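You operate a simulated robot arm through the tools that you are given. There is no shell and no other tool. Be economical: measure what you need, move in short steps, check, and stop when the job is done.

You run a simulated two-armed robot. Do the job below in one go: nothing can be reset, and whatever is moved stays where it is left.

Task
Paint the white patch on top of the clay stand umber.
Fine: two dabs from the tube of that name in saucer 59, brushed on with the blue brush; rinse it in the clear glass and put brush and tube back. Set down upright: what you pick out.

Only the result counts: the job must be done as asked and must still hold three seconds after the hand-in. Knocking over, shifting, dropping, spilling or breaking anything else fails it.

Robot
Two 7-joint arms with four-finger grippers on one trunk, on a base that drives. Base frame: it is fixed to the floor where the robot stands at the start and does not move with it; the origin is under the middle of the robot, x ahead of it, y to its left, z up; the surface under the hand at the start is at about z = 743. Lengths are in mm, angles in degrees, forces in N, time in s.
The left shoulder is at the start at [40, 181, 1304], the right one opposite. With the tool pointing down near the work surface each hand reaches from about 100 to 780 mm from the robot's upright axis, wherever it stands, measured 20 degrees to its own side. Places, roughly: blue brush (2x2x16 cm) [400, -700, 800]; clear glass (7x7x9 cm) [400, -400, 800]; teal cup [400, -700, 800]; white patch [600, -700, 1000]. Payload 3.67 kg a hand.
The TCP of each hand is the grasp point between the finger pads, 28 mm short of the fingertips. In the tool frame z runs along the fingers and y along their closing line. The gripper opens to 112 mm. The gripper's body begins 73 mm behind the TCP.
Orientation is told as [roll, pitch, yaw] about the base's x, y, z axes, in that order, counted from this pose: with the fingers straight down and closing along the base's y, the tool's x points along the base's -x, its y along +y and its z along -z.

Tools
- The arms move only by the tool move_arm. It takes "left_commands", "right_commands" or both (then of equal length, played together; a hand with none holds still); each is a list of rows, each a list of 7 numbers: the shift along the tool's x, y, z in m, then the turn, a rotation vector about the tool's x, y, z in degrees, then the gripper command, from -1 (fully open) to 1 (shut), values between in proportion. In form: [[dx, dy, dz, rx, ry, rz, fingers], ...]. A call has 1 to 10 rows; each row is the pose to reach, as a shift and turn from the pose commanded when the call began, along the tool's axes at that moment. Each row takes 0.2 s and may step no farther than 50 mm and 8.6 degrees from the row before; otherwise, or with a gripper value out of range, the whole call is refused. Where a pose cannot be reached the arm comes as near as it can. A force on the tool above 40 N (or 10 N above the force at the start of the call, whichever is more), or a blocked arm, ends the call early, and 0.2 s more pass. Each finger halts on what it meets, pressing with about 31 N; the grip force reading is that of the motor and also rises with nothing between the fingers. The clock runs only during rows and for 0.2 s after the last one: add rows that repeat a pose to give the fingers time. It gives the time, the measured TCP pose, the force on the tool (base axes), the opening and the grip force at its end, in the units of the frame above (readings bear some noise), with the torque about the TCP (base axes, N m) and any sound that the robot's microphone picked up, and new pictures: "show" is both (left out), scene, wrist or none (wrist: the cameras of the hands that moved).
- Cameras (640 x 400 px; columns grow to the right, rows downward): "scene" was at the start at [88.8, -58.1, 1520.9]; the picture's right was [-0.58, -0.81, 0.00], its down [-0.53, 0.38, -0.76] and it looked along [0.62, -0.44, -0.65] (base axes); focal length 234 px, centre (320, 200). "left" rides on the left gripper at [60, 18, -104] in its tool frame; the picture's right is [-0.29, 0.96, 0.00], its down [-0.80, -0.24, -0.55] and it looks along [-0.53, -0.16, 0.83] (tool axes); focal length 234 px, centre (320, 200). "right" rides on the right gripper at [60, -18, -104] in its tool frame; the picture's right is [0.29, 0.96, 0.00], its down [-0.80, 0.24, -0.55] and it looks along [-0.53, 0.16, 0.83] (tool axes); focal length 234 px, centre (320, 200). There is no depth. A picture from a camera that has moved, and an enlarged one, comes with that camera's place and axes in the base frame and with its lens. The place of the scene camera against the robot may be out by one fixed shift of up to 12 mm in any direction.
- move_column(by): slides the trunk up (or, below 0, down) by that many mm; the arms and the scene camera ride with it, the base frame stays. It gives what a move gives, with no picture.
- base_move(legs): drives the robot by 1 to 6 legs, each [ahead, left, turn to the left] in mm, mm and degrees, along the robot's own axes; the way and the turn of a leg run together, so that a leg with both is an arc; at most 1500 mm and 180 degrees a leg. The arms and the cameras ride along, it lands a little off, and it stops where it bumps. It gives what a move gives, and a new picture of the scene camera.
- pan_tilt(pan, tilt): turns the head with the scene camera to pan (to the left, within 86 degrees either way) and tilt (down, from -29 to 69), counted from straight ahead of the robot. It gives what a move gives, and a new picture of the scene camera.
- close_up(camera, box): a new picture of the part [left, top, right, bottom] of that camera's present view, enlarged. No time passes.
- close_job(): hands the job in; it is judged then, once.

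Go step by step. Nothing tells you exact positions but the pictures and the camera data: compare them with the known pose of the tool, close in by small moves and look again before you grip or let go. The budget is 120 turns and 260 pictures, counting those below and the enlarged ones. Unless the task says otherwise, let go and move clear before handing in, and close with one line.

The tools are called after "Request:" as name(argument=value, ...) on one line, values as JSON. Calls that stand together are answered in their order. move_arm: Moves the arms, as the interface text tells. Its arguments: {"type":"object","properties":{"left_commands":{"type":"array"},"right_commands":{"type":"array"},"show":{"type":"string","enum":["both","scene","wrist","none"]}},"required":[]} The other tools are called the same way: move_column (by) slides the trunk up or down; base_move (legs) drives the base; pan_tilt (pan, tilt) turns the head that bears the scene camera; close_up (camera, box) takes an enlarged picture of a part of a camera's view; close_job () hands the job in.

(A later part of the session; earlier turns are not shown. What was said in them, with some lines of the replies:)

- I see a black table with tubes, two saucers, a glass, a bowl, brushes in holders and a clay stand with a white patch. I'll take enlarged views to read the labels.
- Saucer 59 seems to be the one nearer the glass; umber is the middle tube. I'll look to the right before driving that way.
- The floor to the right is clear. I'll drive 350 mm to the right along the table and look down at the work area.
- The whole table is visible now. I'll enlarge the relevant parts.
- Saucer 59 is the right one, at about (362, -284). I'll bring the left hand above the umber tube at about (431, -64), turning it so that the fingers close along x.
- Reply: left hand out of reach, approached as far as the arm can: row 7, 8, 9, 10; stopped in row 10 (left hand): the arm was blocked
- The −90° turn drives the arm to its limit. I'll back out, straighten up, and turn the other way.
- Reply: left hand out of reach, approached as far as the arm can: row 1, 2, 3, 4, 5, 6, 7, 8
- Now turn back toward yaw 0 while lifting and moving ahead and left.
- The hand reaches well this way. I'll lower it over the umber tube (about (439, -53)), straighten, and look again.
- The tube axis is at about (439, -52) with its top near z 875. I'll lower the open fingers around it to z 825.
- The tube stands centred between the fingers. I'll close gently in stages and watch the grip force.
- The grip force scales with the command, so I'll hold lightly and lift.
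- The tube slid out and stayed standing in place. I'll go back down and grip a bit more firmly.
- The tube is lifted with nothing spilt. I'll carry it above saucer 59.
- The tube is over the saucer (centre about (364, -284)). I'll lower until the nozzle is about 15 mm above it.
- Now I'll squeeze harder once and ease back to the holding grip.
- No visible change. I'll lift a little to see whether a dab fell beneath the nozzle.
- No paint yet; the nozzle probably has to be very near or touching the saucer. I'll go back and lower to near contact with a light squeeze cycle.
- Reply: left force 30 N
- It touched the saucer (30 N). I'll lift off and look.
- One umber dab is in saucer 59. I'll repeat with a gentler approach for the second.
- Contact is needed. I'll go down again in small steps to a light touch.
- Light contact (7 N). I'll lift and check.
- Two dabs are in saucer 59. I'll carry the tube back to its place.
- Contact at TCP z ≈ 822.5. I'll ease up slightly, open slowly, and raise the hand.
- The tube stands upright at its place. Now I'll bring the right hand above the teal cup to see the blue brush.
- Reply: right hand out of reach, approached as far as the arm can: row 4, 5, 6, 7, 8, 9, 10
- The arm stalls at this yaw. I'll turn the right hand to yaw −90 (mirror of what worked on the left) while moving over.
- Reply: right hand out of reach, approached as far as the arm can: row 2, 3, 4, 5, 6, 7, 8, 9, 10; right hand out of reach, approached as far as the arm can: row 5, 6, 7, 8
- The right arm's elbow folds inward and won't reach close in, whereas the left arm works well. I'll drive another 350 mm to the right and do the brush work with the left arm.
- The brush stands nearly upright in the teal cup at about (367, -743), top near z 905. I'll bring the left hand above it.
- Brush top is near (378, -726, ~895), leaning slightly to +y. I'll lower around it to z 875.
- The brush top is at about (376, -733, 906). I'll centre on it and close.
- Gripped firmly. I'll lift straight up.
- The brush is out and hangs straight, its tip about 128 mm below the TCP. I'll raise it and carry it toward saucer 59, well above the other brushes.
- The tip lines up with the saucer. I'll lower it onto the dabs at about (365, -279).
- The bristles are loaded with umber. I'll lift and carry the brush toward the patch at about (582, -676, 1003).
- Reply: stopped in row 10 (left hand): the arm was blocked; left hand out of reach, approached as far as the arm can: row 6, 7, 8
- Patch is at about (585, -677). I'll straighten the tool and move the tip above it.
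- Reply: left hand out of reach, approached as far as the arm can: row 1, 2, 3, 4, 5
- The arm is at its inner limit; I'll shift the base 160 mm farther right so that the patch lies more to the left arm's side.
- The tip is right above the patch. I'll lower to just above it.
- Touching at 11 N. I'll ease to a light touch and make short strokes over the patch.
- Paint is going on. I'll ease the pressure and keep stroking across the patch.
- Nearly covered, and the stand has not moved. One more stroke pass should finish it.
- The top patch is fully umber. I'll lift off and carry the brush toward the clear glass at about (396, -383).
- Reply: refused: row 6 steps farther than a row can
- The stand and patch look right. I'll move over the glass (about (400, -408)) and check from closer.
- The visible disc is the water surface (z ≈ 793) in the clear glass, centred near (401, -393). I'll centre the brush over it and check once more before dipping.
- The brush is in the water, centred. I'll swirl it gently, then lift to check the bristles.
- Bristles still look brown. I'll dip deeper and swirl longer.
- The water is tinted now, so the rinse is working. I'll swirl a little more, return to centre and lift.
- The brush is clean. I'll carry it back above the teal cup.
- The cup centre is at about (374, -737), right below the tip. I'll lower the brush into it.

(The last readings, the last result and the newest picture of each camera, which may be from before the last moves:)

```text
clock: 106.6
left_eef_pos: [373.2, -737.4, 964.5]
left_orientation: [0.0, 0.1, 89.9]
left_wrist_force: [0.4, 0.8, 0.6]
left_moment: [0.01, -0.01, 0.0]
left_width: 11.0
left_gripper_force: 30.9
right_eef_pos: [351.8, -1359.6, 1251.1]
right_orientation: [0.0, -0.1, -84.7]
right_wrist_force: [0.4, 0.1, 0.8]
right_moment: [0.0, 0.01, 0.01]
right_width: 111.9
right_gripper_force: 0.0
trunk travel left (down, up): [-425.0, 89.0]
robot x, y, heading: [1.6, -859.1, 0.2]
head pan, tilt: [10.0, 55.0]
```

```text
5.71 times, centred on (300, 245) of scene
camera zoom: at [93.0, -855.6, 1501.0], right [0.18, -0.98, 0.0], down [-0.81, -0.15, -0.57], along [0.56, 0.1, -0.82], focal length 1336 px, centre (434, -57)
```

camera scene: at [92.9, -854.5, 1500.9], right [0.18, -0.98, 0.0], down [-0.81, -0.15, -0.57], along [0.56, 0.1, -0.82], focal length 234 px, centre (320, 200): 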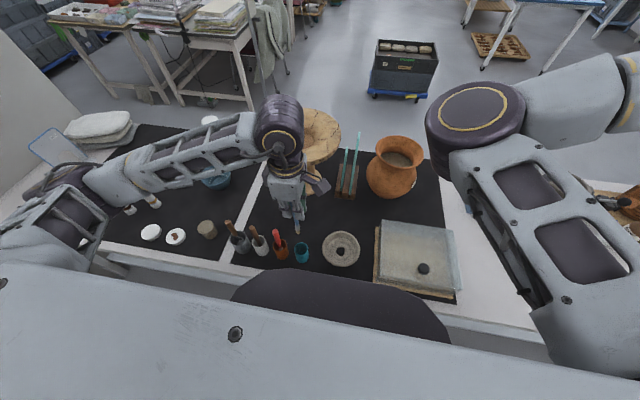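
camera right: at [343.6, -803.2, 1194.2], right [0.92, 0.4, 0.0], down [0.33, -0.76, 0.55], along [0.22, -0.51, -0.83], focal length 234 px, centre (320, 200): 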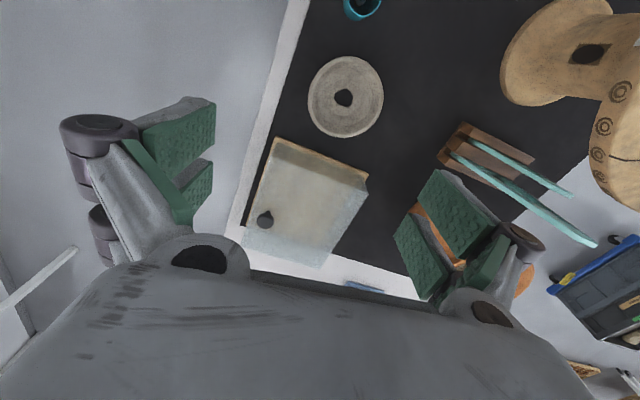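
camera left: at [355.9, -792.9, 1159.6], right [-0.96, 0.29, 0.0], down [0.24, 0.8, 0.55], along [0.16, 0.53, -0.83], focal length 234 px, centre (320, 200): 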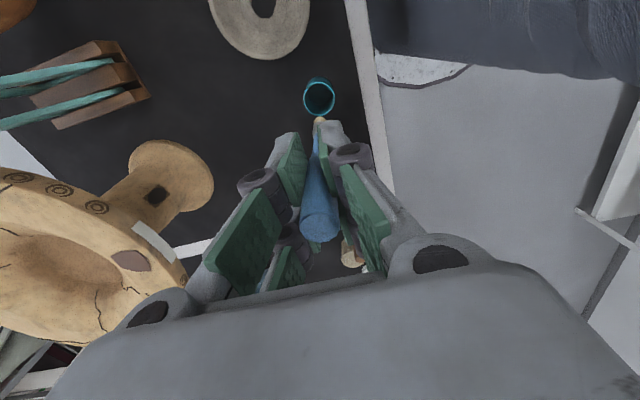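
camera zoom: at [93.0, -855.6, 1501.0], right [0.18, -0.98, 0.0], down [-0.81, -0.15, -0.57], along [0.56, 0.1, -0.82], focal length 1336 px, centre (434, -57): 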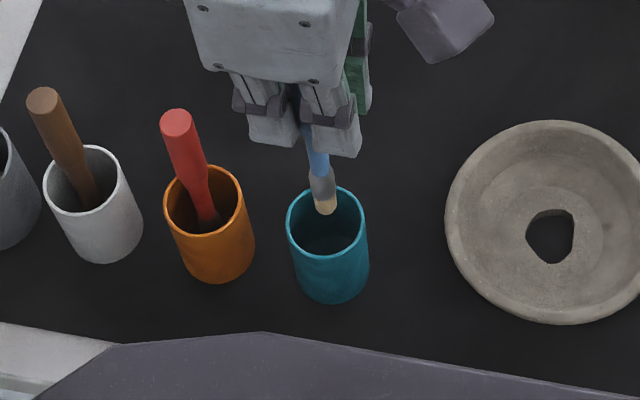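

Request:
move_arm(left_commands=[[0, 0, 0.02, 0, 0, 0, 1], [0, 0, 0.04, 0, 0, 0, 1], [0, 0, 0.06, 0, 0, 0, 1], [0, 0, 0.075, 0, 0, 0, 1], [0, 0, 0.083, 0, 0, 0, 1], [0, 0, 0.083, 0, 0, 0, 1]], show="none")

Request:
close_up(camera="scene", box=[260, 210, 340, 280])

```text
clock: 108.0
left_eef_pos: [374.9, -739.2, 882.2]
left_orientation: [0.0, 0.1, 89.9]
left_wrist_force: [-0.2, -0.2, -0.4]
left_moment: [0.0, 0.03, -0.01]
left_width: 10.9
left_gripper_force: 31.0
right_eef_pos: [352.1, -1360.0, 1250.9]
right_orientation: [0.0, -0.1, -84.7]
right_wrist_force: [-0.3, 0.6, 0.2]
right_moment: [0.01, 0.03, 0.02]
right_width: 111.9
right_gripper_force: 0.0
trunk travel left (down, up): [-425.0, 89.0]
robot x, y, heading: [6.5, -862.0, 0.1]
head pan, tilt: [10.0, 55.0]
```

```text
5.71 times, centred on (300, 245) of scene
camera zoom: at [92.9, -855.7, 1501.0], right [0.18, -0.98, 0.0], down [-0.81, -0.15, -0.57], along [0.56, 0.1, -0.82], focal length 1336 px, centre (434, -57)
```

zoom: 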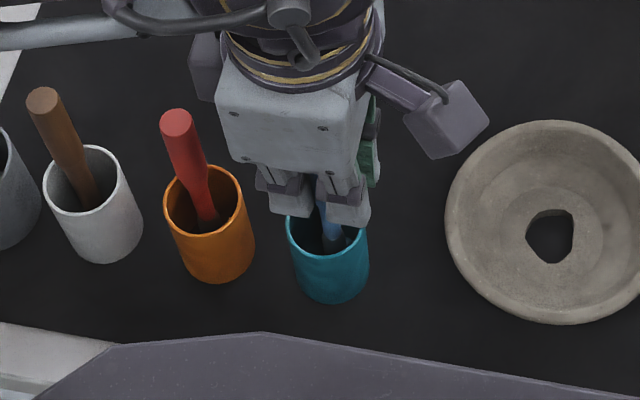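

Request:
move_arm(left_commands=[[0, 0, 0.002, 0, 0, 0, 1], [0, 0, 0.004, 0, 0, 0, 1], [0, 0, 0.005, 0, 0, 0, 1]], show="none")

```text
clock: 108.8
left_eef_pos: [374.7, -737.6, 876.6]
left_orientation: [0.0, 0.1, 89.8]
left_wrist_force: [0.1, 1.0, 0.3]
left_moment: [0.01, -0.01, -0.02]
left_width: 11.0
left_gripper_force: 31.6
right_eef_pos: [352.0, -1360.6, 1251.4]
right_orientation: [0.1, -0.1, -84.8]
right_wrist_force: [-0.8, -0.3, -0.6]
right_moment: [0.0, 0.0, 0.0]
right_width: 112.0
right_gripper_force: 0.0
trunk travel left (down, up): [-425.0, 89.0]
robot x, y, heading: [1.2, -859.7, 0.2]
head pan, tilt: [10.0, 55.0]
```

Request:
move_arm(left_commands=[[0, 0, 0.001, 0, 0, 0, 1], [0, 0, 0.002, 0, 0, 0, 1]], show="none")

```text
clock: 109.4
left_eef_pos: [375.1, -738.7, 875.0]
left_orientation: [-0.1, 0.1, 89.9]
left_wrist_force: [-1.4, 1.9, 8.8]
left_moment: [0.24, 0.15, -0.02]
left_width: 11.0
left_gripper_force: 30.8
right_eef_pos: [351.2, -1360.8, 1251.8]
right_orientation: [0.0, -0.1, -84.8]
right_wrist_force: [0.1, -0.9, -0.8]
right_moment: [-0.01, -0.01, 0.0]
right_width: 111.9
right_gripper_force: 0.1
trunk travel left (down, up): [-425.0, 89.0]
robot x, y, heading: [-0.0, -861.0, 0.1]
head pan, tilt: [10.0, 55.0]
```

The brush rests on the cup floor. I'll ease up, open moderately, and rise straight up.

Request:
move_arm(left_commands=[[0, 0, -0.001, 0, 0, 0, 1], [0, 0, -0.001, 0, 0, 0, 0.7], [0, 0, -0.001, 0, 0, 0, 0.5], [0, 0, -0.001, 0, 0, 0, 0.2], [0, 0, -0.001, 0, 0, 0, -0.1], [0, 0, -0.001, 0, 0, 0, -0.2], [0, 0, -0.001, 0, 0, 0, -0.2]], show="wrist")

Request:
close_up(camera="scene", box=[260, 210, 340, 280])

```text
clock: 111.0
left_eef_pos: [375.1, -738.5, 875.2]
left_orientation: [0.0, 0.1, 89.8]
left_wrist_force: [-0.2, -1.1, -0.4]
left_moment: [-0.02, 0.02, 0.01]
left_width: 67.4
left_gripper_force: 0.1
right_eef_pos: [351.0, -1361.4, 1251.3]
right_orientation: [0.1, -0.1, -84.7]
right_wrist_force: [0.7, 0.3, -0.3]
right_moment: [0.0, 0.03, 0.03]
right_width: 112.1
right_gripper_force: 0.1
trunk travel left (down, up): [-425.0, 89.0]
robot x, y, heading: [-0.5, -860.5, 0.2]
head pan, tilt: [10.0, 55.0]
camera left: at [357.1, -796.7, 981.0], right [-0.96, 0.29, 0.0], down [0.24, 0.8, 0.55], along [0.16, 0.53, -0.83], focal length 234 px, centre (320, 200)
```

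left: 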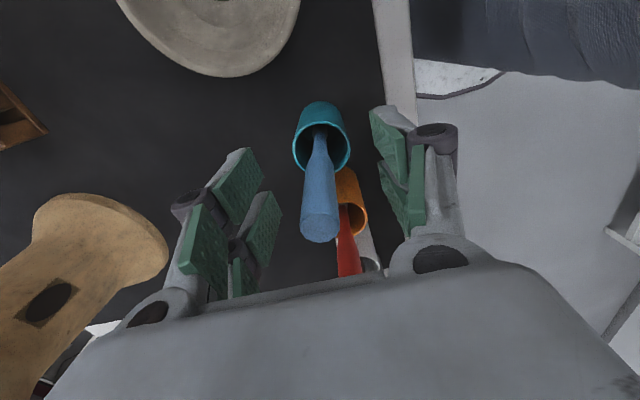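

```text
5.71 times, centred on (300, 245) of scene
camera zoom: at [93.0, -855.7, 1501.0], right [0.18, -0.98, 0.0], down [-0.81, -0.15, -0.57], along [0.56, 0.1, -0.82], focal length 1336 px, centre (434, -57)
```

zoom: 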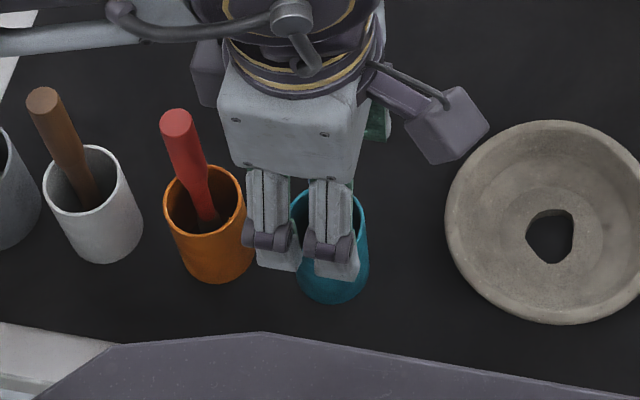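

Brush released upright in the cup. I'll raise the hand clear and check everything.

Request:
move_arm(left_commands=[[0, 0, -0.03, 0, 0, 0, -0.2], [0, 0, -0.07, 0, 0, 0, -0.2], [0, 0, -0.11, 0, 0, 0, -0.2], [0, 0, -0.16, 0, 0, 0, -0.2], [0, 0, -0.2, 0, 0, 0, -0.2], [-0.04, 0, -0.22, 0, 0, 0, -0.2], [-0.085, 0, -0.22, 0, 0, 0, -0.2], [-0.13, 0, -0.22, 0, 0, 0, -0.2], [-0.175, 0, -0.22, 0, 0, 0, -0.2], [-0.22, 0, -0.22, 0, 0, 0, -0.2]], show="scene")

Request:
close_up(camera="scene", box=[210, 100, 370, 280])

Request:
close_up(camera="scene", box=[30, 110, 250, 250])

```text
clock: 113.2
left_eef_pos: [374.7, -516.9, 1096.1]
left_orientation: [-0.1, 0.2, 89.8]
left_wrist_force: [-0.8, 0.3, 0.9]
left_moment: [0.02, -0.01, 0.0]
left_width: 67.5
left_gripper_force: 0.0
right_eef_pos: [350.6, -1359.5, 1252.0]
right_orientation: [0.1, -0.1, -84.7]
right_wrist_force: [0.3, 0.3, -0.2]
right_moment: [-0.01, -0.03, 0.03]
right_width: 112.0
right_gripper_force: 0.0
trunk travel left (down, up): [-425.0, 89.0]
robot x, y, heading: [0.7, -857.1, 0.2]
head pan, tilt: [10.0, 55.0]
camera scene: at [91.6, -854.8, 1501.1], right [0.18, -0.98, 0.0], down [-0.81, -0.15, -0.57], along [0.57, 0.1, -0.82], focal length 234 px, centre (320, 200)
```

scene: 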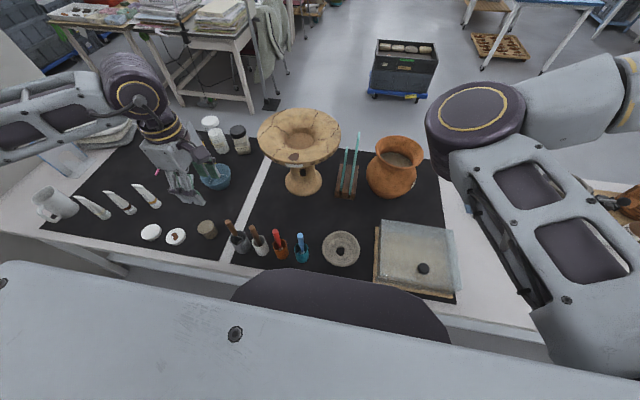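

```text
2.22 times, centred on (290, 190) of scene
camera zoom: at [91.6, -854.8, 1501.1], right [0.18, -0.98, 0.0], down [-0.81, -0.15, -0.57], along [0.57, 0.1, -0.82], focal length 520 px, centre (387, 222)
```

zoom: 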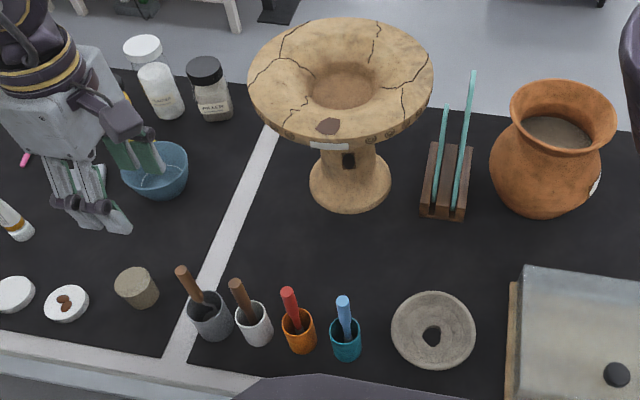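

```text
2.86 times, centred on (140, 180) of scene
camera zoom: at [91.6, -854.8, 1501.1], right [0.18, -0.98, 0.0], down [-0.81, -0.15, -0.57], along [0.57, 0.1, -0.82], focal length 668 px, centre (834, 257)
```

zoom: 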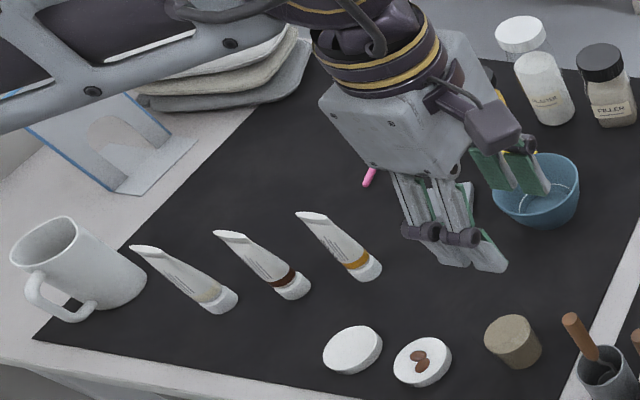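

Everything is in place: the top patch is umber, the brush is clean and back in the teal cup, and the tube stands upright at its spot. I'll hand in.

Request:
close_job()

```text
The job is handed in.
```

I painted the white patch on top of the clay stand umber and handed the job in. I used two dabs in saucer 59 and the blue brush. I rinsed the brush clean in the clear glass and put it back upright in the teal cup; the tube stands upright in its place.
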